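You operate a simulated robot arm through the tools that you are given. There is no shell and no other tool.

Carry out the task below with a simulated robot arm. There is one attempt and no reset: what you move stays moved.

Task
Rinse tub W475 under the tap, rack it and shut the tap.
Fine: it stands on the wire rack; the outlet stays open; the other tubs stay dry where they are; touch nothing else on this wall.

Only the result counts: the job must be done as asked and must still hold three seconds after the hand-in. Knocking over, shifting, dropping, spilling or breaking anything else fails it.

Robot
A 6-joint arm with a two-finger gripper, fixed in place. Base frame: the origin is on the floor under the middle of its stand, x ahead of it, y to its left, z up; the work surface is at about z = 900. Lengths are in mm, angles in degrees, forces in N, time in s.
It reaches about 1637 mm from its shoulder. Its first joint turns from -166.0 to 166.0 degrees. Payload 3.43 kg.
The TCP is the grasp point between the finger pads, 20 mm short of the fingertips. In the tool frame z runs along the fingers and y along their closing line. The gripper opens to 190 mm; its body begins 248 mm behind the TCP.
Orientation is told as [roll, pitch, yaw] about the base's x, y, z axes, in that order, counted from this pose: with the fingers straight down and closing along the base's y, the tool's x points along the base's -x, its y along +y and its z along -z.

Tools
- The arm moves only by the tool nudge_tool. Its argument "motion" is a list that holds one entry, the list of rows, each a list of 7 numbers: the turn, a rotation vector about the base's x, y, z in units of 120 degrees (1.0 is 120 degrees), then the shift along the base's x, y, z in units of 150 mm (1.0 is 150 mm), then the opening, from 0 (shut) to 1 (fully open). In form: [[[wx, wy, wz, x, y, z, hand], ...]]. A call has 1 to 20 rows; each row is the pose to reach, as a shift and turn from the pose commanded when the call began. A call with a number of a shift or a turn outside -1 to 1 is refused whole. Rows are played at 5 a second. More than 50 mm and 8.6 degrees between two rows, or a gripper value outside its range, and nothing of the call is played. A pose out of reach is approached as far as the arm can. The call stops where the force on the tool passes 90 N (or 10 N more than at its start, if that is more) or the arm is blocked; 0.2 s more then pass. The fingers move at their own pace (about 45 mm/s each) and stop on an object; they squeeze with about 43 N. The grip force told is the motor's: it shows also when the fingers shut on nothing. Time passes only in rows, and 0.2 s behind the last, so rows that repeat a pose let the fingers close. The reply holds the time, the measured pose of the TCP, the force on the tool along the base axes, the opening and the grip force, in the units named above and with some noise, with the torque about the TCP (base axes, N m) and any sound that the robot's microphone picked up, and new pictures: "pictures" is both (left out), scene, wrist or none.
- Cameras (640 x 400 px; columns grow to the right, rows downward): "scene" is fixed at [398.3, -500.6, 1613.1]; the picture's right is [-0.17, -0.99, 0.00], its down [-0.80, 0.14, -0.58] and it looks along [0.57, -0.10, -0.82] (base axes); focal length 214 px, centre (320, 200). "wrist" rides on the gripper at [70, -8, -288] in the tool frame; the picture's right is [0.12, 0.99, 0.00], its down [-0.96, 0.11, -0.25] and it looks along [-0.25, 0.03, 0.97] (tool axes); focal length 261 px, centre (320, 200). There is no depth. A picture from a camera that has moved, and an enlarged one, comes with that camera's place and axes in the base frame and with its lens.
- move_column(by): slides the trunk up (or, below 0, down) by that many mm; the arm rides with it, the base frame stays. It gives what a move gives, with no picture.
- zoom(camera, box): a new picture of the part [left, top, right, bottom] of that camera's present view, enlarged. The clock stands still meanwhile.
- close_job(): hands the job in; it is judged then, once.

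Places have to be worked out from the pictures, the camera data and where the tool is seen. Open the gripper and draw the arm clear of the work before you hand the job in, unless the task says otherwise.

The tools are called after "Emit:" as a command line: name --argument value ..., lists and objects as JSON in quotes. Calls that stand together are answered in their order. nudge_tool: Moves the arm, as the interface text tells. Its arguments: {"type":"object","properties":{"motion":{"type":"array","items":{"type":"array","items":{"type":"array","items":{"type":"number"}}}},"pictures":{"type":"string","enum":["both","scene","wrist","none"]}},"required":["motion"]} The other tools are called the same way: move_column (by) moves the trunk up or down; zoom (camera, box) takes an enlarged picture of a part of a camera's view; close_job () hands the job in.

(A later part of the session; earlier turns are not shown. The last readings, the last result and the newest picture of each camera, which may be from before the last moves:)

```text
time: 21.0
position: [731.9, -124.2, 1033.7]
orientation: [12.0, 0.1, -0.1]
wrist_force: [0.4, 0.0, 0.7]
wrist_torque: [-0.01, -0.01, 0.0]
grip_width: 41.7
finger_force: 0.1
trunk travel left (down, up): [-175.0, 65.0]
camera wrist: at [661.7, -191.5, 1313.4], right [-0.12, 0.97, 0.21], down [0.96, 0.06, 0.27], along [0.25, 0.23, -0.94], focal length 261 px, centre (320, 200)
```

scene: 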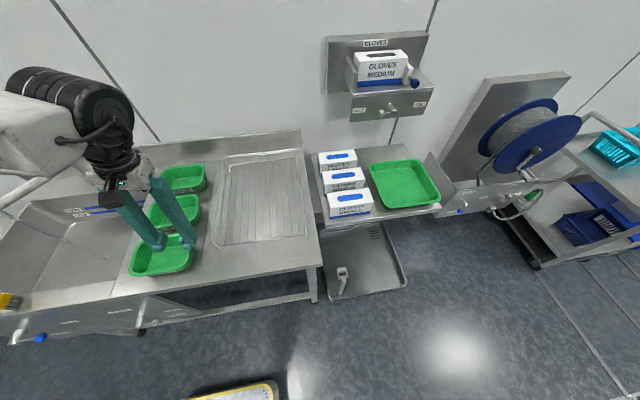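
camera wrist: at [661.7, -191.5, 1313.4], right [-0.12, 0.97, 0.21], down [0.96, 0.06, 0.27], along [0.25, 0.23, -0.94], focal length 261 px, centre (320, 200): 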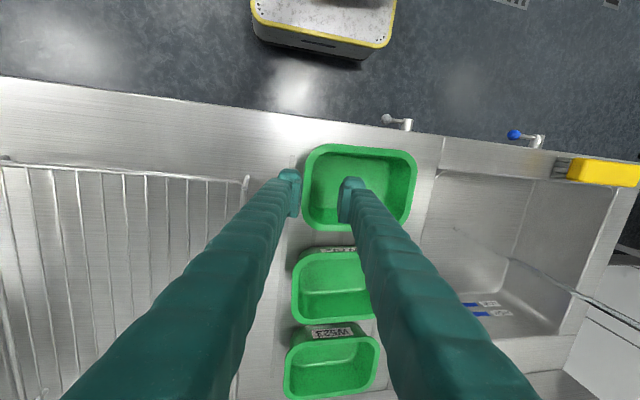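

The fingers straddle the right wall as planned (rim outer edge at y≈–129, centre x≈738). A quick zoom checks clearance to the rack before descending.

Emit:
zoom --camera "wrist" --box '[220, 130, 440, 270]'

Emit:
zoom --camera "scene" --box '[120, 180, 240, 285]'

Emit:
zoom --camera "wrist" --box '[0, 130, 260, 400]'

```text
2.86 times, centred on (330, 200) of wrist
camera zoom: at [661.7, -191.5, 1313.4], right [-0.12, 0.97, 0.21], down [0.96, 0.06, 0.27], along [0.25, 0.23, -0.94], focal length 745 px, centre (291, 200)
```

zoom: 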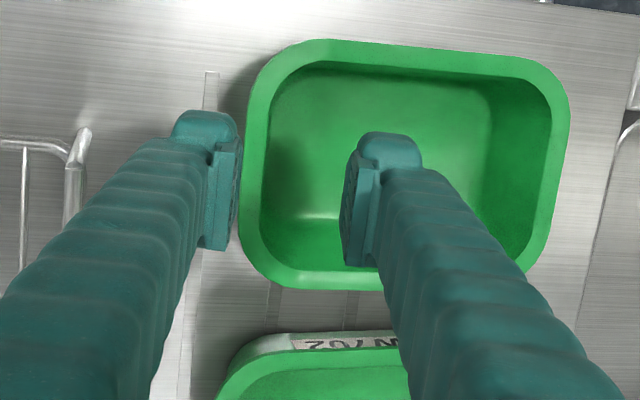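

```text
3.81 times, centred on (180, 232) of scene
camera zoom: at [398.3, -500.6, 1613.1], right [-0.17, -0.99, 0.0], down [-0.8, 0.14, -0.58], along [0.57, -0.1, -0.82], focal length 817 px, centre (853, 76)
```

zoom: 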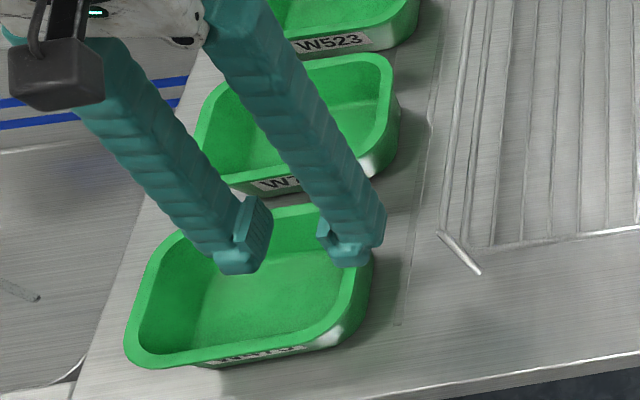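

```text
1.48 times, centred on (130, 265) of wrist
camera zoom: at [661.7, -191.5, 1313.4], right [-0.12, 0.97, 0.21], down [0.96, 0.06, 0.27], along [0.25, 0.23, -0.94], focal length 386 px, centre (602, 104)
```

zoom: 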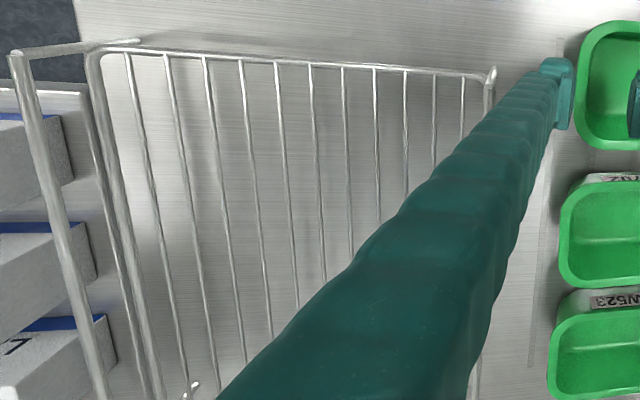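

Clearances look good. I descend straight to TCP z≈938 so the pads span the rim and the upper wall.

Emit:
nudge_tool --motion '[[[0, 0, 0, 0.02, 0.007, -0.25, 0.22], [0, 0, 0, 0.02, 0.007, -0.45, 0.22], [0, 0, 0, 0.02, 0.007, -0.58, 0.22], [0, 0, 0, 0.02, 0.007, -0.63, 0.22], [0, 0, 0, 0.02, 0.007, -0.63, 0.22]]]' --pictures "both"

```text
time: 22.2
position: [735.7, -123.0, 940.2]
orientation: [11.9, 0.0, 0.1]
wrist_force: [-0.1, 0.0, 0.5]
wrist_torque: [0.0, -0.01, 0.01]
grip_width: 41.6
finger_force: 0.0
trunk travel left (down, up): [-175.0, 65.0]
camera wrist: at [664.8, -189.2, 1218.8], right [-0.12, 0.97, 0.21], down [0.96, 0.06, 0.27], along [0.25, 0.23, -0.94], focal length 261 px, centre (320, 200)
```

scene: 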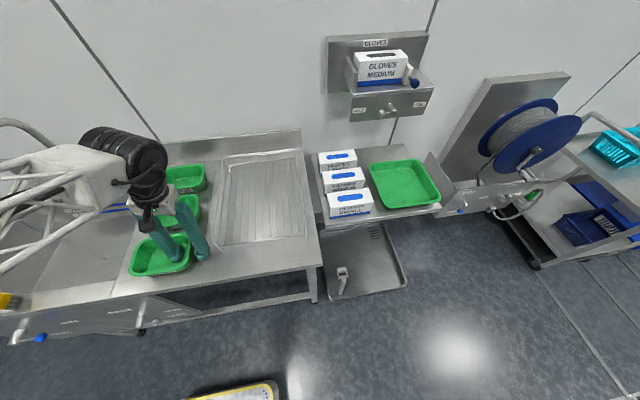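
wrist: 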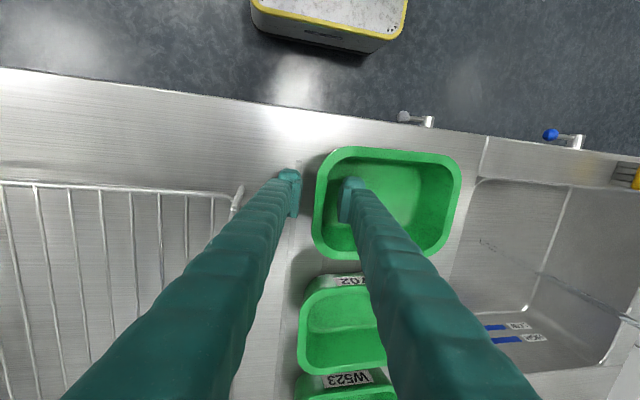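

The wall sits between the two fingers with no contact. I close the hand on it.

Emit:
nudge_tool --motion '[[[0, 0, 0, 0, 0, 0, 0], [0, 0, 0, 0, 0, 0, 0], [0, 0, 0, 0, 0, 0, 0], [0, 0, 0, 0, 0, 0, 0], [0, 0, 0, 0, 0, 0, 0]]]' --pictures "both"

```text
time: 23.4
position: [735.2, -121.6, 940.1]
orientation: [12.0, 0.0, 0.0]
wrist_force: [0.6, 0.7, 5.3]
wrist_torque: [0.78, -0.29, -0.44]
grip_width: 6.3
finger_force: 40.7
trunk travel left (down, up): [-175.0, 65.0]
camera wrist: at [664.7, -189.2, 1219.2], right [-0.12, 0.97, 0.21], down [0.96, 0.06, 0.27], along [0.25, 0.23, -0.94], focal length 261 px, centre (320, 200)
```

scene: 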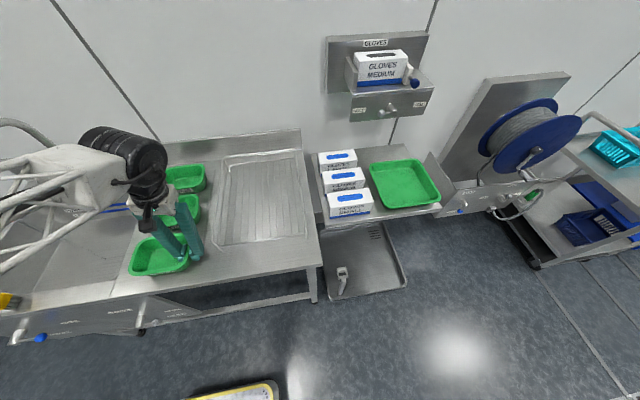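
wrist: 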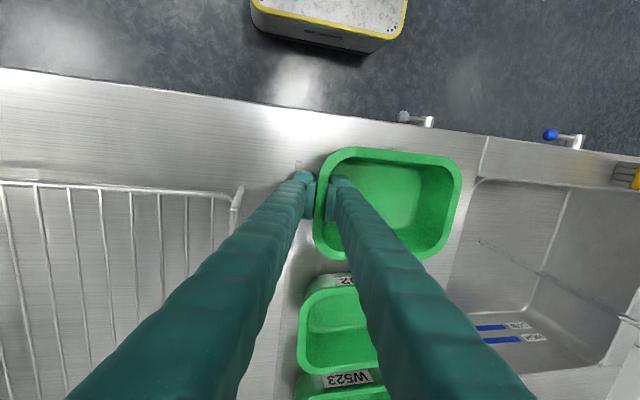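

The wall is gripped (6.3 mm, 41 N). I lift the tub straight up about 75 mm and check that it hangs level.

Emit:
nudge_tool --motion '[[[0, 0, 0, 0, 0, 0.1, 0], [0, 0, 0, 0, 0, 0.25, 0], [0, 0, 0, 0, 0, 0.45, 0], [0, 0, 0, 0, 0, 0.6, 0], [0, 0, 0, 0, 0, 0.6, 0]]]' --pictures "both"

```text
time: 24.6
position: [735.8, -123.7, 1030.4]
orientation: [11.9, 0.1, 0.1]
wrist_force: [-0.2, -0.3, -1.6]
wrist_torque: [-0.12, -0.09, -0.13]
grip_width: 6.1
finger_force: 39.9
trunk travel left (down, up): [-175.0, 65.0]
camera wrist: at [665.2, -190.4, 1310.3], right [-0.12, 0.97, 0.21], down [0.96, 0.06, 0.27], along [0.24, 0.23, -0.94], focal length 261 px, centre (320, 200)
```

scene: 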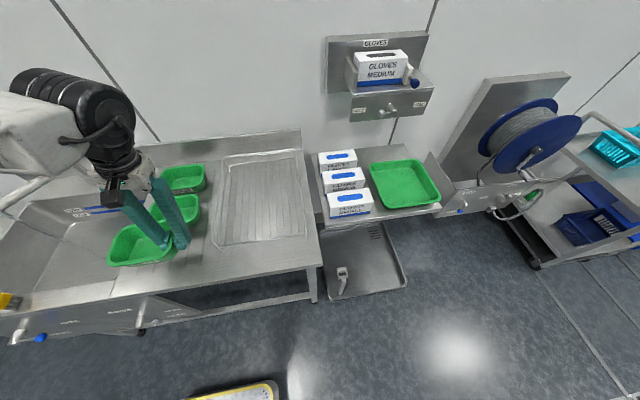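
wrist: 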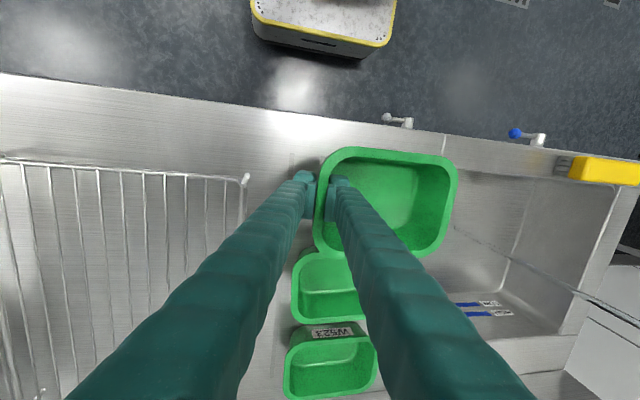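

The tub is lifted and light (~0.16 kg). I check its level with a zoom, and that the other two tubs were not disturbed.

Emit:
zoom --camera "scene" --box '[80, 150, 240, 280]'

Emit:
zoom --camera "wrist" --box '[280, 130, 640, 350]'

```text
3.08 times, centred on (160, 215) of scene
camera zoom: at [398.3, -500.6, 1613.1], right [-0.17, -0.99, 0.0], down [-0.8, 0.14, -0.58], along [0.57, -0.1, -0.82], focal length 660 px, centre (812, 154)
```

zoom: 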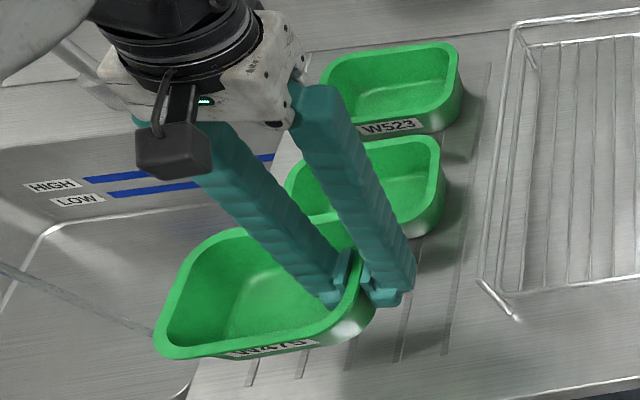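

```text
1.78 times, centred on (460, 240) of wrist
camera zoom: at [665.2, -190.4, 1310.3], right [-0.12, 0.97, 0.21], down [0.96, 0.06, 0.27], along [0.24, 0.23, -0.94], focal length 463 px, centre (71, 129)
```

zoom: 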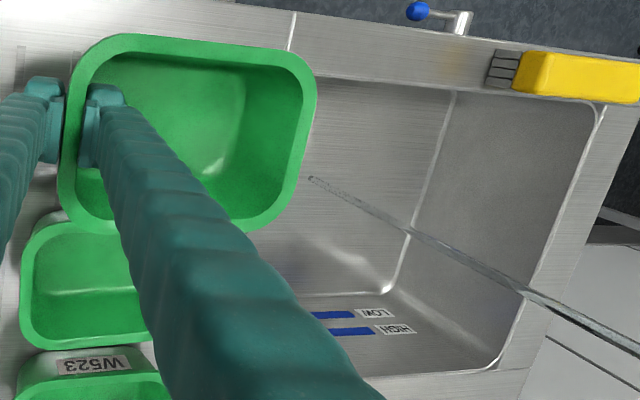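

The tub hangs level, the others are undisturbed, and the stream is at about (876, 346). I carry the tub left at this height, staying in front of the spout and well below its tip.

Emit:
nudge_tool --motion '[[[0, 0, 0, 0, 0.25, 0, 0], [0, 0, 0, 0, 0.5, 0, 0], [0, 0, 0, 0, 0.75, 0, 0], [0, 0, 0, 0, 1, 0, 0]]]' --pictures "none"

Emit:
nudge_tool --motion '[[[0, 0, 0, 0.05, 0.25, 0, 0], [0, 0, 0, 0.15, 0.5, 0, 0], [0, 0, 0, 0.25, 0.75, 0, 0], [0, 0, 0, 0.35, 1, 0, 0], [0, 0, 0, 0.35, 1, 0, 0]]]' --pictures "both"

```text
time: 25.6
position: [736.1, 26.4, 1028.8]
orientation: [12.1, 0.1, 0.0]
wrist_force: [-0.3, -0.5, -0.8]
wrist_torque: [0.04, 0.0, 0.06]
grip_width: 6.0
finger_force: 40.4
trunk travel left (down, up): [-175.0, 65.0]
```

```text
time: 26.8
position: [787.8, 178.5, 1028.7]
orientation: [12.0, 0.1, 0.1]
wrist_force: [0.7, 0.9, -1.5]
wrist_torque: [-0.07, 0.17, 0.09]
grip_width: 5.9
finger_force: 40.2
trunk travel left (down, up): [-175.0, 65.0]
camera wrist: at [717.4, 111.6, 1308.4], right [-0.12, 0.97, 0.21], down [0.96, 0.06, 0.27], along [0.24, 0.23, -0.94], focal length 261 px, centre (320, 200)
```

scene: 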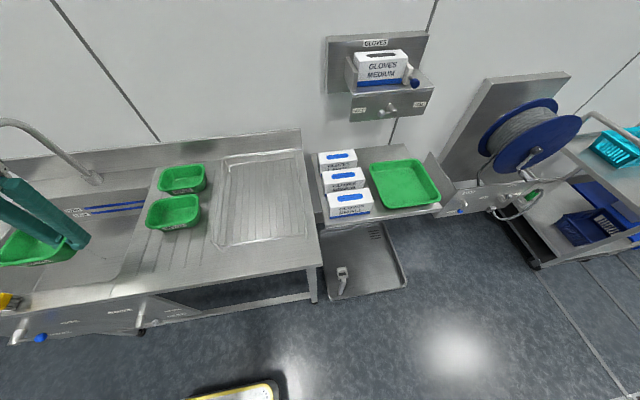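
wrist: 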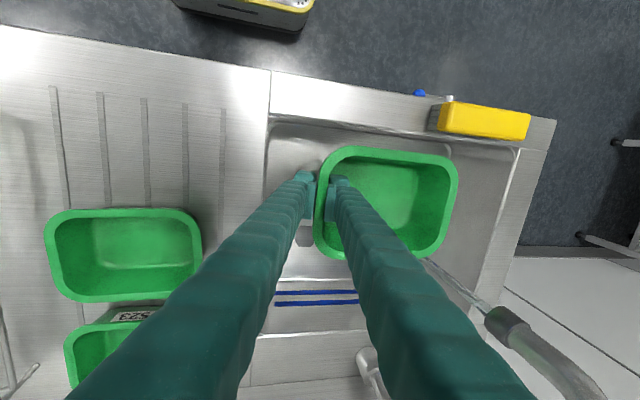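

The tub is just in front of the stream. I lower it slightly and slide it under the spout so the stream falls into its middle, then hold a moment.

Emit:
nudge_tool --motion '[[[0, 0, 0, 0, 0, -0.25, 0], [0, 0, 0, 0, 0, -0.5, 0], [0, 0, 0, 0.18, 0.18, -0.5, 0], [0, 0, 0, 0.36, 0.36, -0.5, 0], [0, 0, 0, 0.55, 0.55, -0.5, 0], [0, 0, 0, 0.55, 0.55, -0.5, 0], [0, 0, 0, 0.55, 0.55, -0.5, 0], [0, 0, 0, 0.55, 0.55, -0.5, 0]]]' --pictures "both"

```text
time: 28.6
position: [871.8, 259.0, 956.1]
orientation: [12.0, 0.1, 0.0]
wrist_force: [0.7, -0.2, -0.5]
wrist_torque: [-0.09, -0.06, -0.11]
grip_width: 6.3
finger_force: 39.9
trunk travel left (down, up): [-175.0, 65.0]
camera wrist: at [801.3, 191.6, 1236.2], right [-0.12, 0.97, 0.21], down [0.96, 0.06, 0.27], along [0.24, 0.23, -0.94], focal length 261 px, centre (320, 200)
```

scene: 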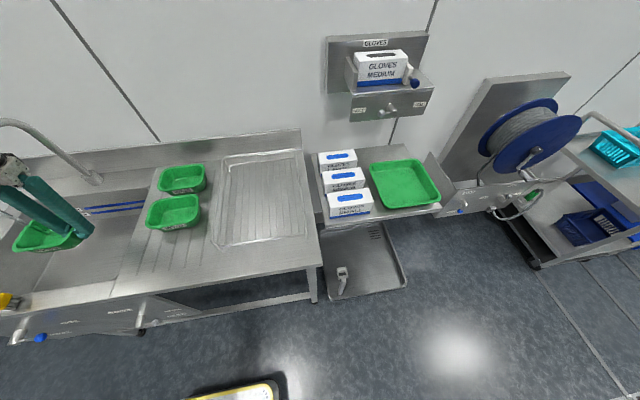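
wrist: 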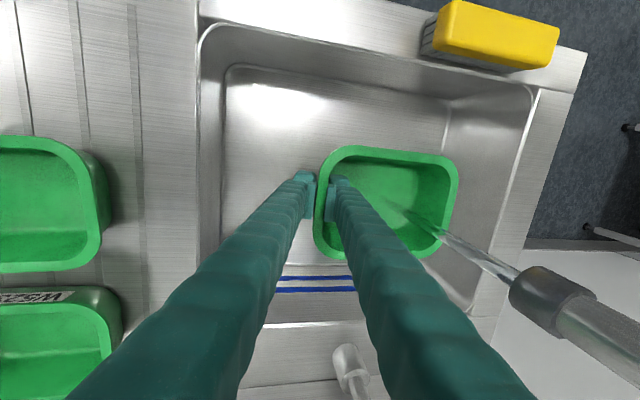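

The stream lands inside the tub, near its middle. I hold it there a few seconds, moving it slightly so the inside is rinsed.

Emit:
nudge_tool --motion '[[[0, 0, 0, 0, 0.03, 0, 0], [0, 0, 0, 0.05, 0.05, 0, 0], [0, 0, 0, 0.1, 0.05, 0, 0], [0, 0, 0, 0.1, 0, 0, 0], [0, 0, 0, 0.05, -0.1, 0, 0], [0, 0, 0, 0, -0.15, 0, 0], [0, 0, 0, -0.05, -0.15, 0, 0], [0, 0, 0, -0.1, -0.1, 0, 0], [0, 0, 0, -0.1, 0, 0, 0], [0, 0, 0, -0.05, 0, 0, 0], [0, 0, 0, 0, 0, 0, 0], [0, 0, 0, 0, 0, 0, 0], [0, 0, 0, 0, 0, 0, 0], [0, 0, 0, 0, 0, 0, 0], [0, 0, 0, 0, 0, 0, 0]]]' --pictures "both"

Emit:
zoom --camera "wrist" --box '[280, 130, 480, 270]'

```text
time: 31.8
position: [870.9, 259.3, 952.8]
orientation: [11.9, 0.1, 0.0]
wrist_force: [-0.8, 0.5, -1.1]
wrist_torque: [-0.08, 0.05, 0.09]
grip_width: 5.8
finger_force: 40.0
trunk travel left (down, up): [-175.0, 65.0]
camera wrist: at [800.3, 192.6, 1233.4], right [-0.12, 0.97, 0.21], down [0.96, 0.06, 0.27], along [0.24, 0.23, -0.94], focal length 261 px, centre (320, 200)
```

scene: 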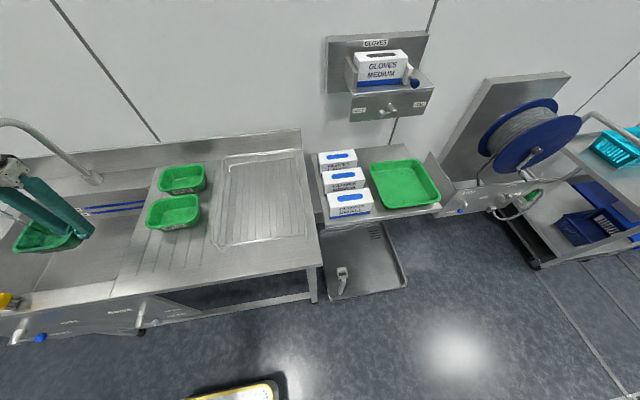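
wrist: 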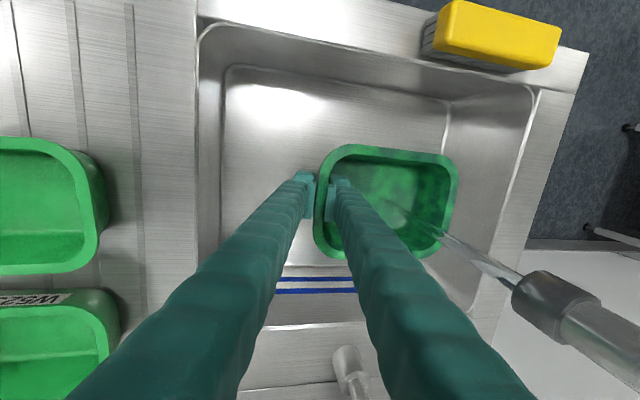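

```text
2.86 times, centred on (380, 200) of wrist
camera zoom: at [800.3, 192.6, 1233.4], right [-0.12, 0.97, 0.21], down [0.96, 0.06, 0.27], along [0.24, 0.23, -0.94], focal length 745 px, centre (149, 200)
```

zoom: 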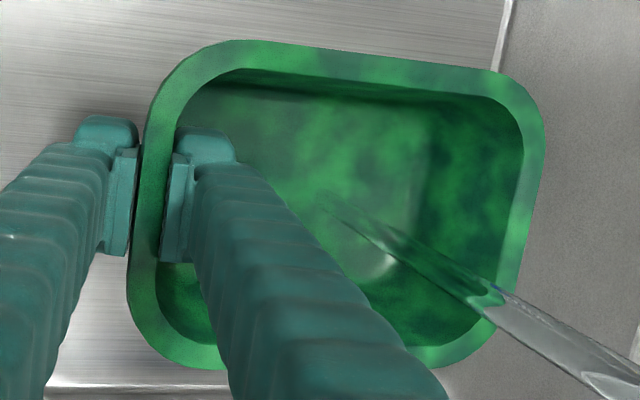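

The tub is now visibly wet. I hold it a few more seconds for a thorough rinse and compare.

Emit:
nudge_tool --motion '[[[0, 0, 0, 0, 0, 0, 0], [0, 0, 0, 0, 0, 0, 0], [0, 0, 0, 0, -0.1, 0, 0], [0, 0, 0, 0, -0.2, 0, 0], [0, 0, 0, 0.1, -0.2, 0, 0], [0, 0, 0, 0.15, -0.1, 0, 0], [0, 0, 0, 0.15, 0, 0, 0], [0, 0, 0, 0.1, 0.1, 0, 0], [0, 0, 0, 0, 0.1, 0, 0], [0, 0, 0, -0.1, 0.1, 0, 0], [0, 0, 0, -0.15, 0, 0, 0], [0, 0, 0, -0.15, -0.1, 0, 0], [0, 0, 0, -0.1, -0.2, 0, 0], [0, 0, 0, 0, -0.1, 0, 0], [0, 0, 0, 0, 0, 0, 0], [0, 0, 0, 0, 0, 0, 0], [0, 0, 0, 0, 0, 0, 0], [0, 0, 0, 0, 0, 0, 0]]]' --pictures "both"

Emit:
zoom --camera "wrist" --box '[280, 130, 480, 270]'

Emit:
zoom --camera "scene" --box '[0, 150, 140, 280]'

```text
time: 35.6
position: [871.6, 261.4, 954.2]
orientation: [12.0, 0.0, 0.0]
wrist_force: [-0.2, 0.3, -2.1]
wrist_torque: [-0.1, -0.03, 0.05]
grip_width: 6.0
finger_force: 40.2
trunk travel left (down, up): [-175.0, 65.0]
camera wrist: at [801.0, 193.6, 1234.7], right [-0.12, 0.97, 0.21], down [0.96, 0.06, 0.27], along [0.24, 0.23, -0.94], focal length 261 px, centre (320, 200)
```

scene: 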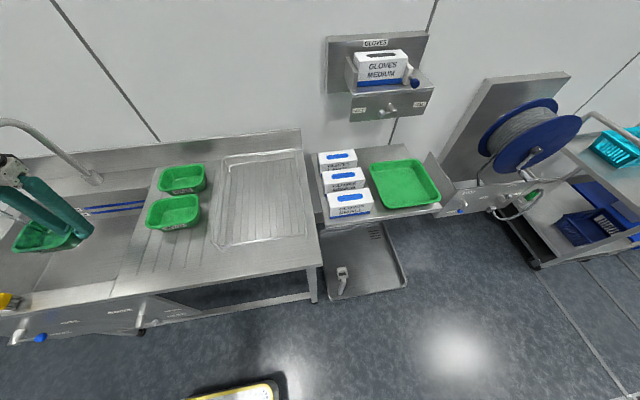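
wrist: 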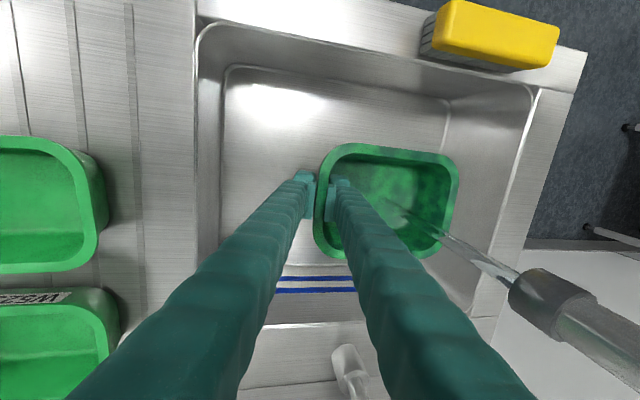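

```text
2.86 times, centred on (380, 200) of wrist
camera zoom: at [801.0, 193.6, 1234.7], right [-0.12, 0.97, 0.21], down [0.96, 0.06, 0.27], along [0.24, 0.23, -0.94], focal length 745 px, centre (149, 200)
```

zoom: 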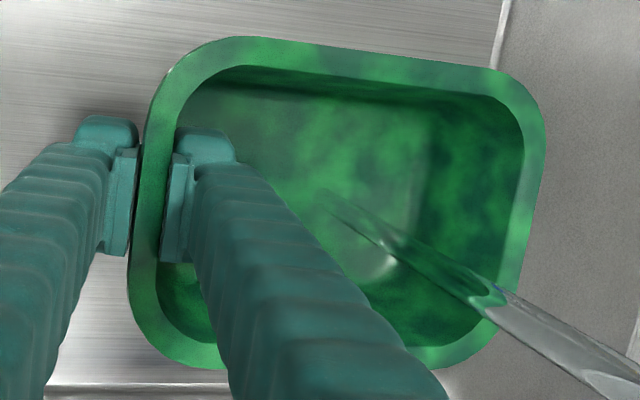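

```text
3.08 times, centred on (70, 215) of scene
camera zoom: at [398.3, -500.6, 1613.1], right [-0.17, -0.99, 0.0], down [-0.8, 0.14, -0.58], along [0.57, -0.1, -0.82], focal length 660 px, centre (1089, 154)
```

zoom: 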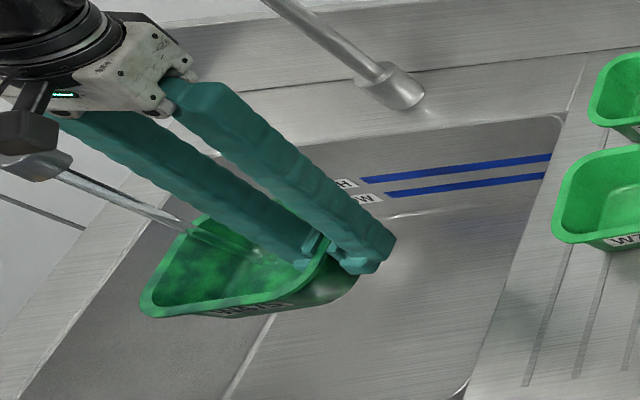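

The tub is thoroughly wetted after ~8 s under the stream. I slide it out of the stream, still over the sink, and raise it slightly so I can tip out any water.

Emit:
nudge_tool --motion '[[[0, 0, 0, -0.06, -0.17, 0.1, 0], [0, 0, 0, -0.13, -0.34, 0.2, 0], [0, 0, 0, -0.2, -0.51, 0.3, 0], [0, 0, 0, -0.25, -0.69, 0.38, 0], [0, 0, 0, -0.25, -0.69, 0.38, 0]]]' --pictures "both"

```text
time: 36.8
position: [834.3, 157.6, 1010.2]
orientation: [12.0, 0.1, 0.0]
wrist_force: [-1.4, -0.2, 0.0]
wrist_torque: [-0.05, 0.02, 0.04]
grip_width: 6.2
finger_force: 40.3
trunk travel left (down, up): [-175.0, 65.0]
camera wrist: at [763.5, 89.9, 1289.9], right [-0.12, 0.97, 0.21], down [0.96, 0.06, 0.27], along [0.24, 0.23, -0.94], focal length 261 px, centre (320, 200)
```

scene: 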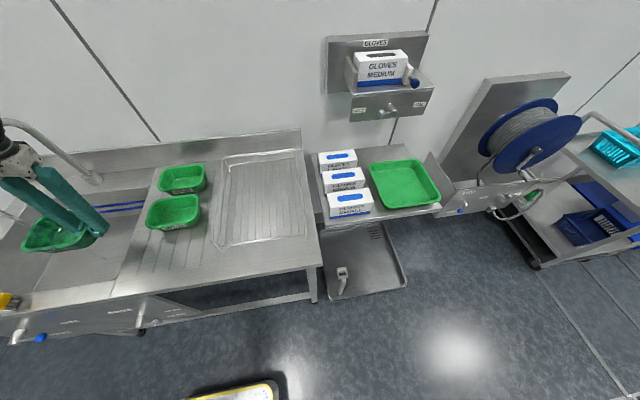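
wrist: 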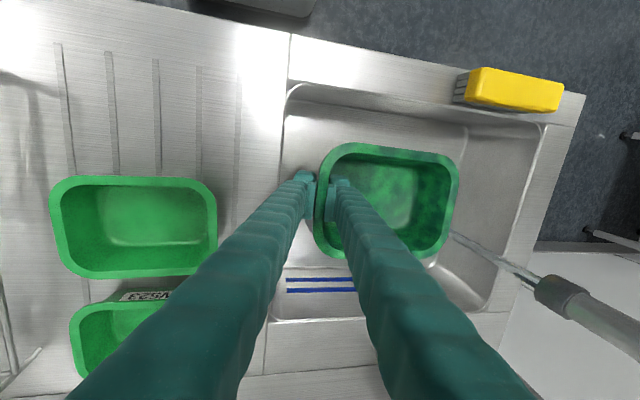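

No standing water shows, but I tip the tub about 72° toward the front over the sink to drain any remnant, then bring it level again.

Emit:
nudge_tool --motion '[[[0, -0.0667, 0, 0, 0, 0, 0], [0, -0.133, 0, 0, 0, 0, 0], [0, -0.2, 0, 0, 0, 0, 0], [0, -0.267, 0, 0, 0, 0, 0], [0, -0.333, 0, 0, 0, 0, 0], [0, -0.4, 0, 0, 0, 0, 0], [0, -0.467, 0, 0, 0, 0, 0], [0, -0.533, 0, 0, 0, 0, 0], [0, -0.6, 0, 0, 0, 0, 0], [0, -0.6, 0, 0, 0, 0, 0]]]' --pictures "both"

```text
time: 39.2
position: [743.2, 257.2, 941.4]
orientation: [24.4, -58.9, 9.1]
wrist_force: [-0.1, -0.1, -1.7]
wrist_torque: [-0.09, -0.03, 0.02]
grip_width: 6.3
finger_force: 40.4
out of reach, approached as far as the arm can: row 7, 8, 9, 10
trunk travel left (down, up): [-175.0, 65.0]
stopped in row 10: the arm was blocked; the commanded pose is now the measured one
camera wrist: at [508.9, 91.6, 1015.3], right [-0.55, 0.83, 0.11], down [0.26, 0.04, 0.96], along [0.79, 0.56, -0.24], focal length 261 px, centre (320, 200)
```

scene: 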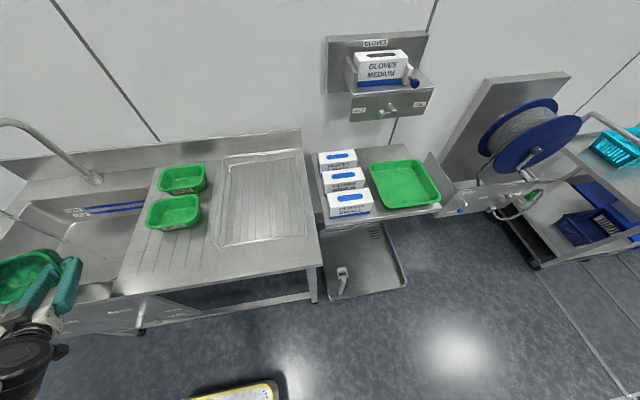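
wrist: 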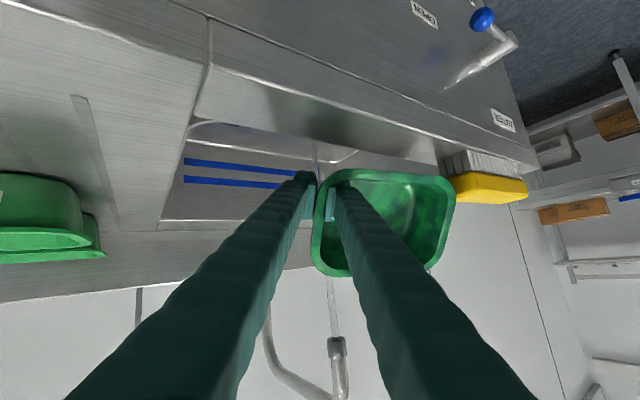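

The arm couldn't hold that tilt and drifted to (743, 257, 941), where it stopped. Before moving again I check closely what is near the tub, especially the yellow brush and the sink edge.

Emit:
zoom --camera "scene" --box '[0, 220, 130, 340]'

Emit:
zoom --camera "wrist" --box '[280, 120, 560, 300]'

Emit:
zoom --camera "scene" --box '[0, 280, 160, 390]'

```text
3.33 times, centred on (65, 280) of scene
camera zoom: at [398.3, -500.6, 1613.1], right [-0.17, -0.99, 0.0], down [-0.8, 0.14, -0.58], along [0.57, -0.1, -0.82], focal length 715 px, centre (1170, -67)
```

zoom: 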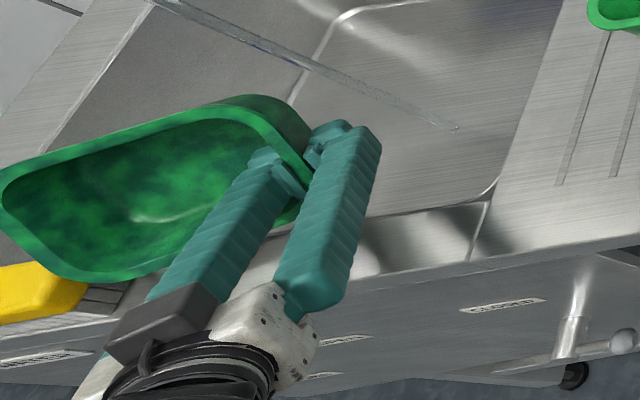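

```text
2.22 times, centred on (420, 210) of wrist
camera zoom: at [508.9, 91.6, 1015.3], right [-0.55, 0.83, 0.11], down [0.26, 0.04, 0.96], along [0.79, 0.56, -0.24], focal length 579 px, centre (98, 178)
```

zoom: 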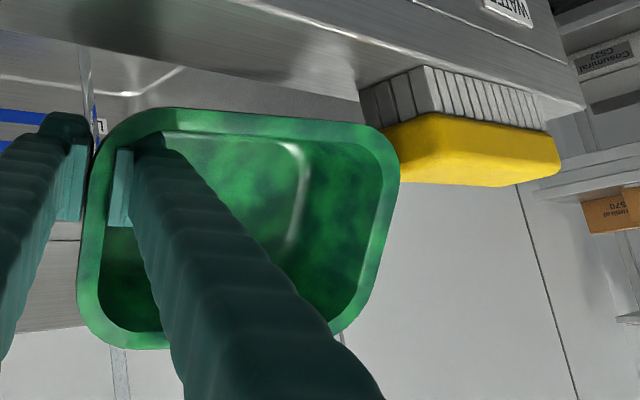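

```text
3.64 times, centred on (80, 335) of scene
camera zoom: at [398.3, -500.6, 1613.1], right [-0.17, -0.99, 0.0], down [-0.8, 0.14, -0.58], along [0.57, -0.1, -0.82], focal length 780 px, centre (1193, -291)
```

zoom: 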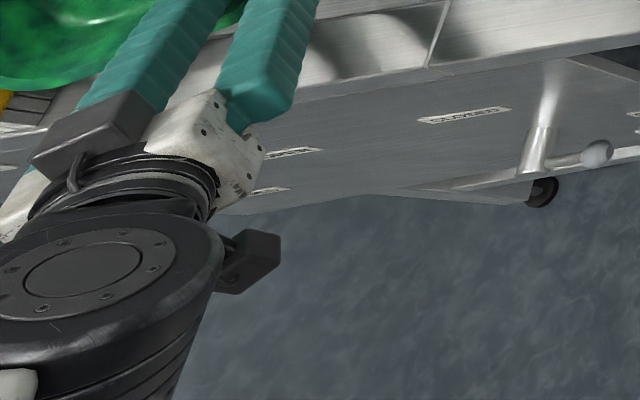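

Emit:
zoom --camera "scene" --box '[0, 285, 40, 325]'

Emit:
zoom --camera "wrist" --box '[410, 140, 540, 220]'

```text
10.00 times, centred on (20, 305) of scene
camera zoom: at [398.3, -500.6, 1613.1], right [-0.17, -0.99, 0.0], down [-0.8, 0.14, -0.58], along [0.57, -0.1, -0.82], focal length 2145 px, centre (3320, -850)
```

zoom: 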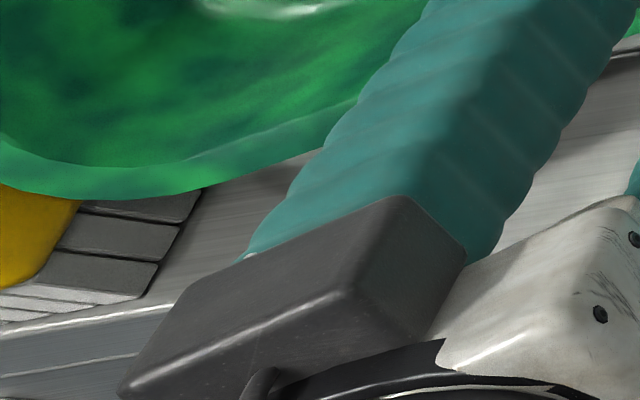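

```text
4.92 times, centred on (475, 180) of wrist
camera zoom: at [508.9, 91.6, 1015.3], right [-0.55, 0.83, 0.11], down [0.26, 0.04, 0.96], along [0.79, 0.56, -0.24], focal length 1283 px, centre (-443, 298)
```

zoom: 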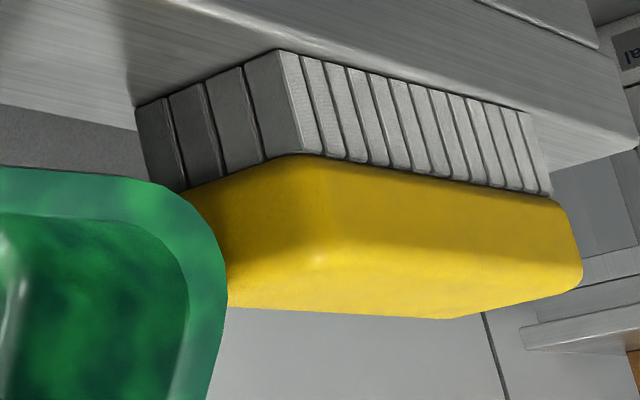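

The drift let the tub's front-left corner nudge the yellow brush about 35 mm to +y; I'll need to put that right afterwards. First I back the tub away (–y, up) while bringing it level again, with the rotation computed from the measured pose.

Emit:
nudge_tool --motion '[[[-0.0146, 0.0529, -0.0134, 0.02, -0.133, 0.133, 0], [-0.0306, 0.1107, -0.028, 0.053, -0.3, 0.28, 0], [-0.0465, 0.1684, -0.0427, 0.1, -0.467, 0.433, 0], [-0.0638, 0.2309, -0.0585, 0.167, -0.6, 0.533, 0], [-0.0811, 0.2935, -0.0744, 0.233, -0.667, 0.633, 0], [-0.0983, 0.356, -0.0902, 0.3, -0.667, 0.667, 0], [-0.1156, 0.4186, -0.1061, 0.367, -0.667, 0.683, 0], [-0.1329, 0.4811, -0.1219, 0.4, -0.667, 0.7, 0], [-0.1329, 0.4811, -0.1219, 0.4, -0.667, 0.7, 0]]]' --pictures "both"

Emit:
zoom --camera "scene" --box '[0, 270, 80, 330]'

Emit:
zoom --camera "wrist" --box '[400, 30, 640, 180]'

```text
time: 41.2
position: [804.8, 154.4, 1048.1]
orientation: [12.0, 0.1, -0.1]
wrist_force: [0.8, 0.1, -0.7]
wrist_torque: [-0.07, 0.06, 0.0]
grip_width: 6.4
finger_force: 40.9
trunk travel left (down, up): [-175.0, 65.0]
camera wrist: at [733.0, 87.2, 1327.1], right [-0.12, 0.97, 0.21], down [0.96, 0.06, 0.26], along [0.24, 0.23, -0.94], focal length 261 px, centre (320, 200)
```

scene: 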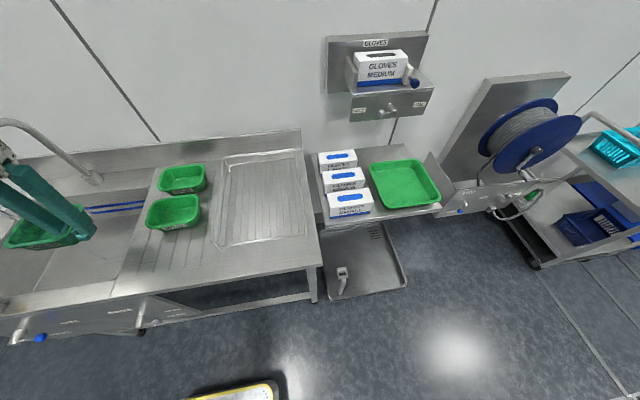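
wrist: 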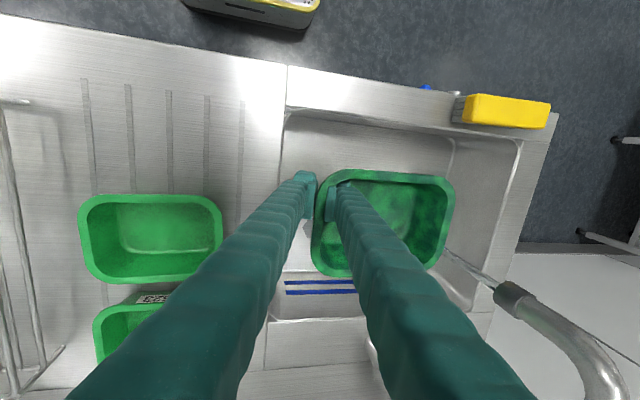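

```text
6.67 times, centred on (40, 300) of scene
camera zoom: at [398.3, -500.6, 1613.1], right [-0.17, -0.99, 0.0], down [-0.8, 0.14, -0.58], along [0.57, -0.1, -0.82], focal length 1430 px, centre (2187, -467)
```

zoom: 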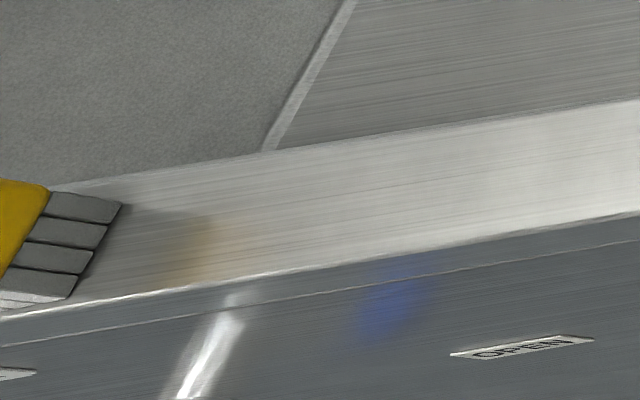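

```text
2.67 times, centred on (520, 105) of wrist
camera zoom: at [733.0, 87.2, 1327.1], right [-0.12, 0.97, 0.21], down [0.96, 0.06, 0.26], along [0.24, 0.23, -0.94], focal length 695 px, centre (-213, 453)
```

zoom: 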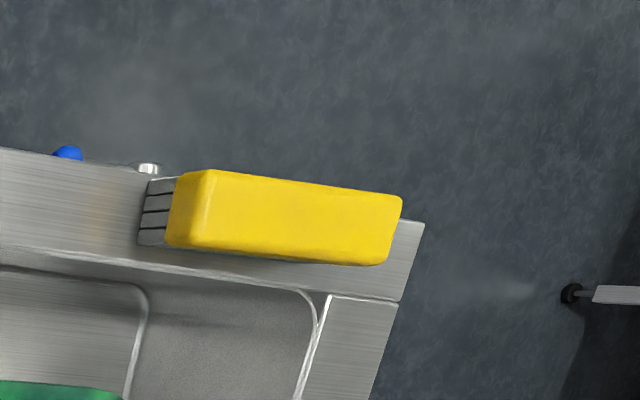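

The tub is level-ish again over the sink; the brush has slid by about (–6, +32) mm without rotating, and I'll move it back after racking. I check how the tub now sits in the grip.

Emit:
zoom --camera "scene" --box '[0, 150, 130, 270]'

Emit:
zoom --camera "wrist" --box '[270, 140, 490, 300]'

```text
3.33 times, centred on (65, 210) of scene
camera zoom: at [398.3, -500.6, 1613.1], right [-0.17, -0.99, 0.0], down [-0.8, 0.14, -0.58], along [0.57, -0.1, -0.82], focal length 715 px, centre (1170, 167)
```

zoom: 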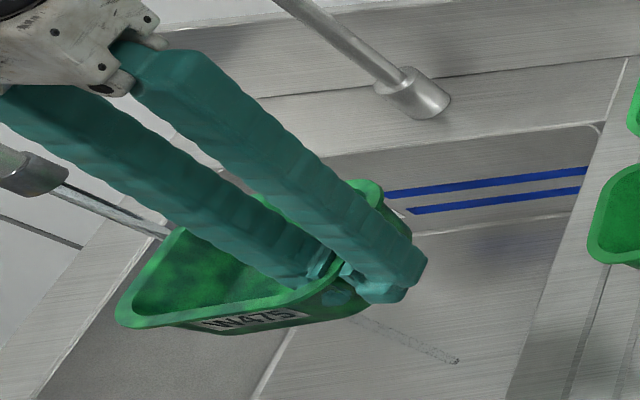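

```text
2.50 times, centred on (380, 220) of wrist
camera zoom: at [733.0, 87.2, 1327.1], right [-0.12, 0.97, 0.21], down [0.96, 0.06, 0.26], along [0.24, 0.23, -0.94], focal length 652 px, centre (170, 150)
```

zoom: 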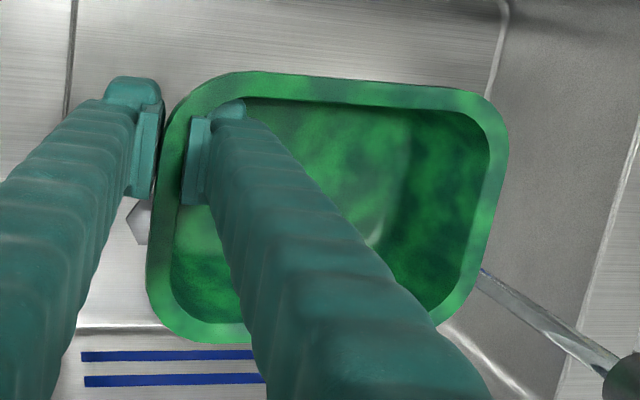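

The tub slid about 22 mm along the wall in the grip but is level and firmly held. I now move it to the front lane (x≈700) so the crossing stays clear of W702, then carry it right toward the rack.

Emit:
nudge_tool --motion '[[[0, 0, 0, -0.25, 0, 0, 0], [0, 0, 0, -0.48, 0, 0, 0], [0, 0, 0, -0.7, 0, 0, 0], [0, 0, 0, -0.7, -0.25, 0, 0], [0, 0, 0, -0.7, -0.5, 0.05, 0], [0, 0, 0, -0.7, -0.75, 0.1, 0], [0, 0, 0, -0.7, -1, 0.15, 0]]]' --pictures "none"

Emit:
nudge_tool --motion '[[[0, 0, 0, 0, -0.25, 0, 0], [0, 0, 0, 0, -0.5, 0, 0], [0, 0, 0, 0, -0.75, 0, 0], [0, 0, 0, 0, -1, 0, 0]]]' --pictures "none"

Emit:
nudge_tool --motion '[[[0, 0, 0, 0, -0.25, 0, 0], [0, 0, 0, 0, -0.5, 0, 0], [0, 0, 0, 0, -0.75, 0, 0], [0, 0, 0, 0, -1, 0, 0], [0, 0, 0, 0, -1, 0, 0]]]' --pictures "both"

```text
time: 42.8
position: [698.0, 4.9, 1071.2]
orientation: [12.1, 0.0, -0.2]
wrist_force: [0.0, 0.8, -1.9]
wrist_torque: [-0.21, 0.04, 0.0]
grip_width: 6.5
finger_force: 40.6
trunk travel left (down, up): [-175.0, 65.0]
```

```text
time: 43.8
position: [698.0, -145.3, 1072.1]
orientation: [12.0, 0.0, 0.1]
wrist_force: [0.4, 0.5, -1.8]
wrist_torque: [-0.21, 0.0, -0.01]
grip_width: 6.4
finger_force: 40.4
trunk travel left (down, up): [-175.0, 65.0]
```

```text
time: 45.0
position: [699.2, -296.6, 1072.2]
orientation: [12.0, 0.0, 0.1]
wrist_force: [-0.7, 0.0, -2.1]
wrist_torque: [-0.03, 0.04, 0.01]
grip_width: 6.5
finger_force: 40.0
trunk travel left (down, up): [-175.0, 65.0]
camera wrist: at [627.6, -363.7, 1351.9], right [-0.12, 0.97, 0.21], down [0.96, 0.06, 0.27], along [0.25, 0.23, -0.94], focal length 261 px, centre (320, 200)
```

scene: 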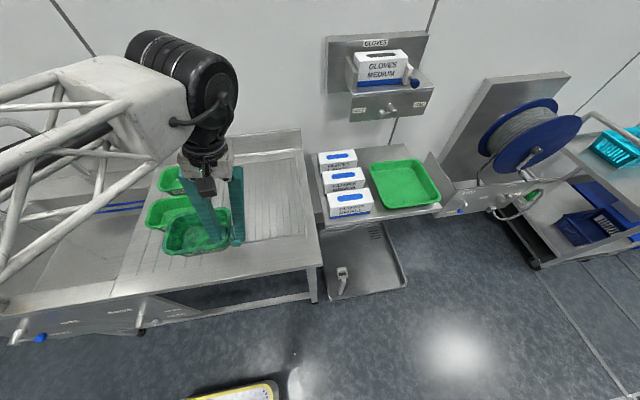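
wrist: 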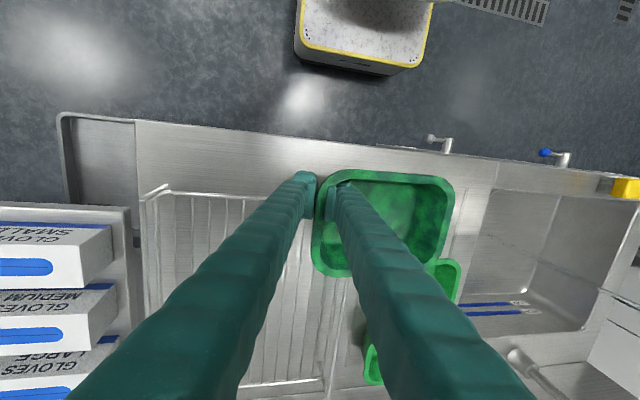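

The crossing went clear of W702. I look at the rack more closely to fix its grid height and rails before placing.

Emit:
zoom --camera "scene" --box '[200, 130, 330, 270]'

Emit:
zoom --camera "wrist" --box '[120, 160, 360, 400]'

```text
2.86 times, centred on (265, 200) of scene
camera zoom: at [398.3, -500.6, 1613.1], right [-0.17, -0.99, 0.0], down [-0.8, 0.14, -0.58], along [0.57, -0.1, -0.82], focal length 613 px, centre (477, 200)
```

zoom: 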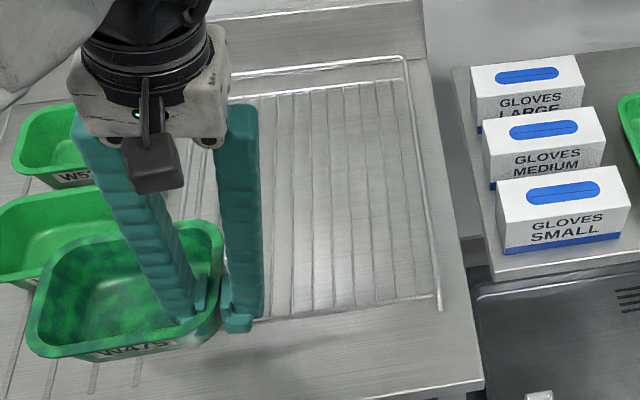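

```text
1.67 times, centred on (240, 280) of wrist
camera zoom: at [627.6, -363.7, 1351.9], right [-0.12, 0.97, 0.21], down [0.96, 0.06, 0.27], along [0.25, 0.23, -0.94], focal length 434 px, centre (453, 67)
```

zoom: 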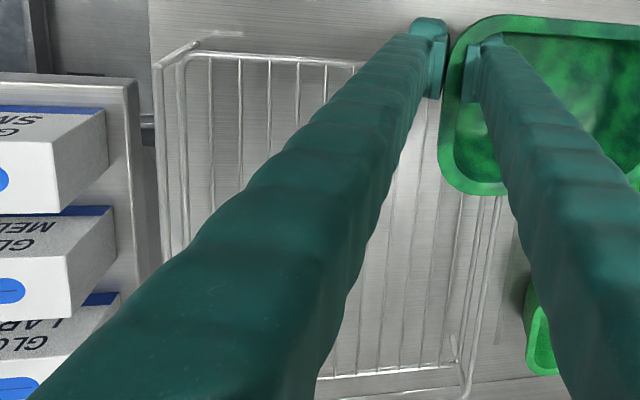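

The rack's grid front wire is at about x≈742, z≈935, with side rails up to z≈986. I carry the tub over the middle of the rack at a safe height.

Emit:
nudge_tool --motion '[[[0, 0, 0, 0, -0.25, 0, 0], [0, 0, 0, 0, -0.5, 0, 0], [0, 0, 0, 0, -0.75, 0, 0], [0, 0, 0, 0, -0.96, 0, 0], [0, 0, 0, 0.25, -0.96, 0, 0], [0, 0, 0, 0.5, -0.96, 0, 0], [0, 0, 0, 0.75, -0.96, 0, 0], [0, 0, 0, 1, -0.96, 0, 0], [0, 0, 0, 1, -0.96, 0, 0]]]' --pictures "none"

Emit:
nudge_tool --motion '[[[0, 0, 0, 0.15, 0, -0.15, 0], [0, 0, 0, 0.15, 0, -0.35, 0], [0, 0, 0, 0.15, 0, -0.45, 0], [0, 0, 0, 0.15, 0, -0.45, 0]]]' --pictures "both"

```text
time: 47.0
position: [848.4, -438.1, 1070.4]
orientation: [12.1, 0.1, 0.0]
wrist_force: [0.3, 0.2, -1.4]
wrist_torque: [-0.03, 0.09, -0.01]
grip_width: 6.3
finger_force: 40.9
trunk travel left (down, up): [-175.0, 65.0]
```

```text
time: 48.0
position: [871.9, -438.9, 1002.9]
orientation: [12.1, 0.0, 0.0]
wrist_force: [0.1, -0.6, -0.7]
wrist_torque: [-0.08, 0.04, 0.03]
grip_width: 6.3
finger_force: 40.6
trunk travel left (down, up): [-175.0, 65.0]
camera wrist: at [800.0, -506.1, 1283.1], right [-0.12, 0.97, 0.21], down [0.96, 0.06, 0.27], along [0.25, 0.23, -0.94], focal length 261 px, centre (320, 200)
```

scene: 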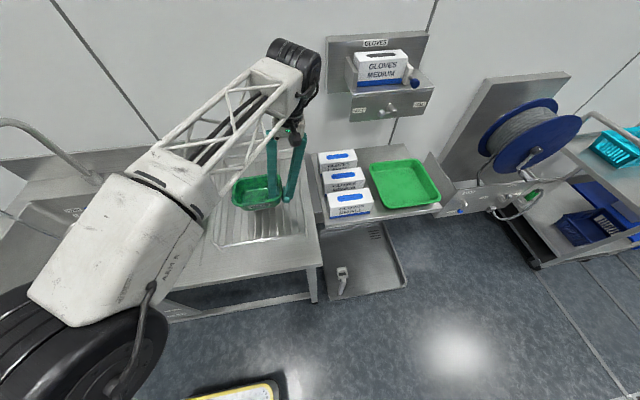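
wrist: 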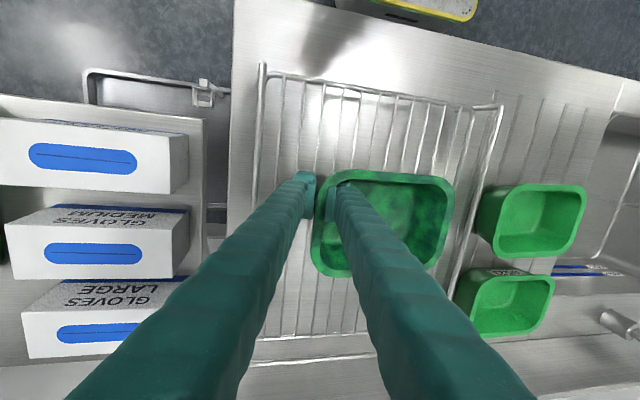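

The tub is centred over the grid, clear of both side rails. I lower in small steps, watching the force for contact with the wires.

Emit:
nudge_tool --motion '[[[0, 0, 0, 0, 0, -0.04, 0], [0, 0, 0, 0, 0, -0.08, 0], [0, 0, 0, 0, 0, -0.12, 0], [0, 0, 0, 0, 0, -0.12, 0]]]' --pictures "none"

Emit:
nudge_tool --motion '[[[0, 0, 0, 0, 0, -0.02, 0], [0, 0, 0, 0, 0, -0.04, 0], [0, 0, 0, 0, 0, -0.04, 0]]]' --pictures "both"

```text
time: 49.0
position: [871.3, -438.9, 984.7]
orientation: [12.1, -0.1, 0.0]
wrist_force: [0.3, -1.8, 2.5]
wrist_torque: [0.3, -0.2, -0.12]
grip_width: 6.4
finger_force: 40.2
trunk travel left (down, up): [-175.0, 65.0]
```

```text
time: 49.8
position: [870.8, -439.4, 981.3]
orientation: [12.0, -0.1, -0.1]
wrist_force: [-2.9, -3.9, 22.5]
wrist_torque: [0.96, -0.74, 0.0]
grip_width: 6.8
finger_force: 41.2
trunk travel left (down, up): [-175.0, 65.0]
camera wrist: at [799.2, -506.7, 1260.0], right [-0.12, 0.97, 0.21], down [0.96, 0.06, 0.27], along [0.25, 0.23, -0.94], focal length 261 px, centre (320, 200)
```

scene: 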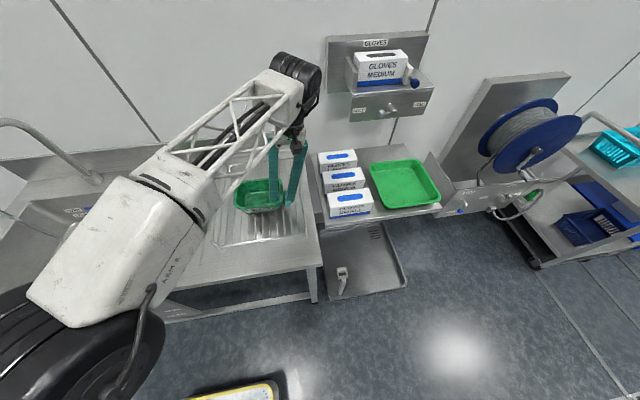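
wrist: 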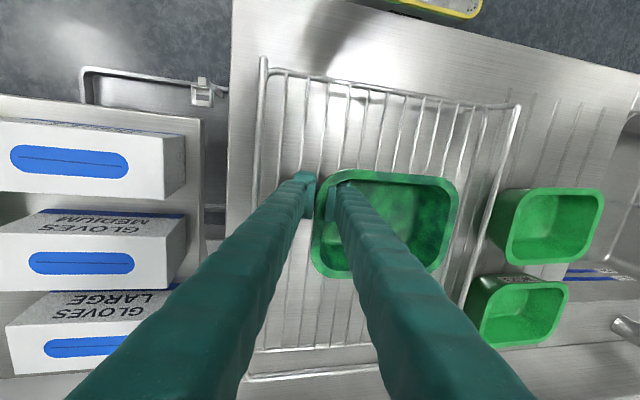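

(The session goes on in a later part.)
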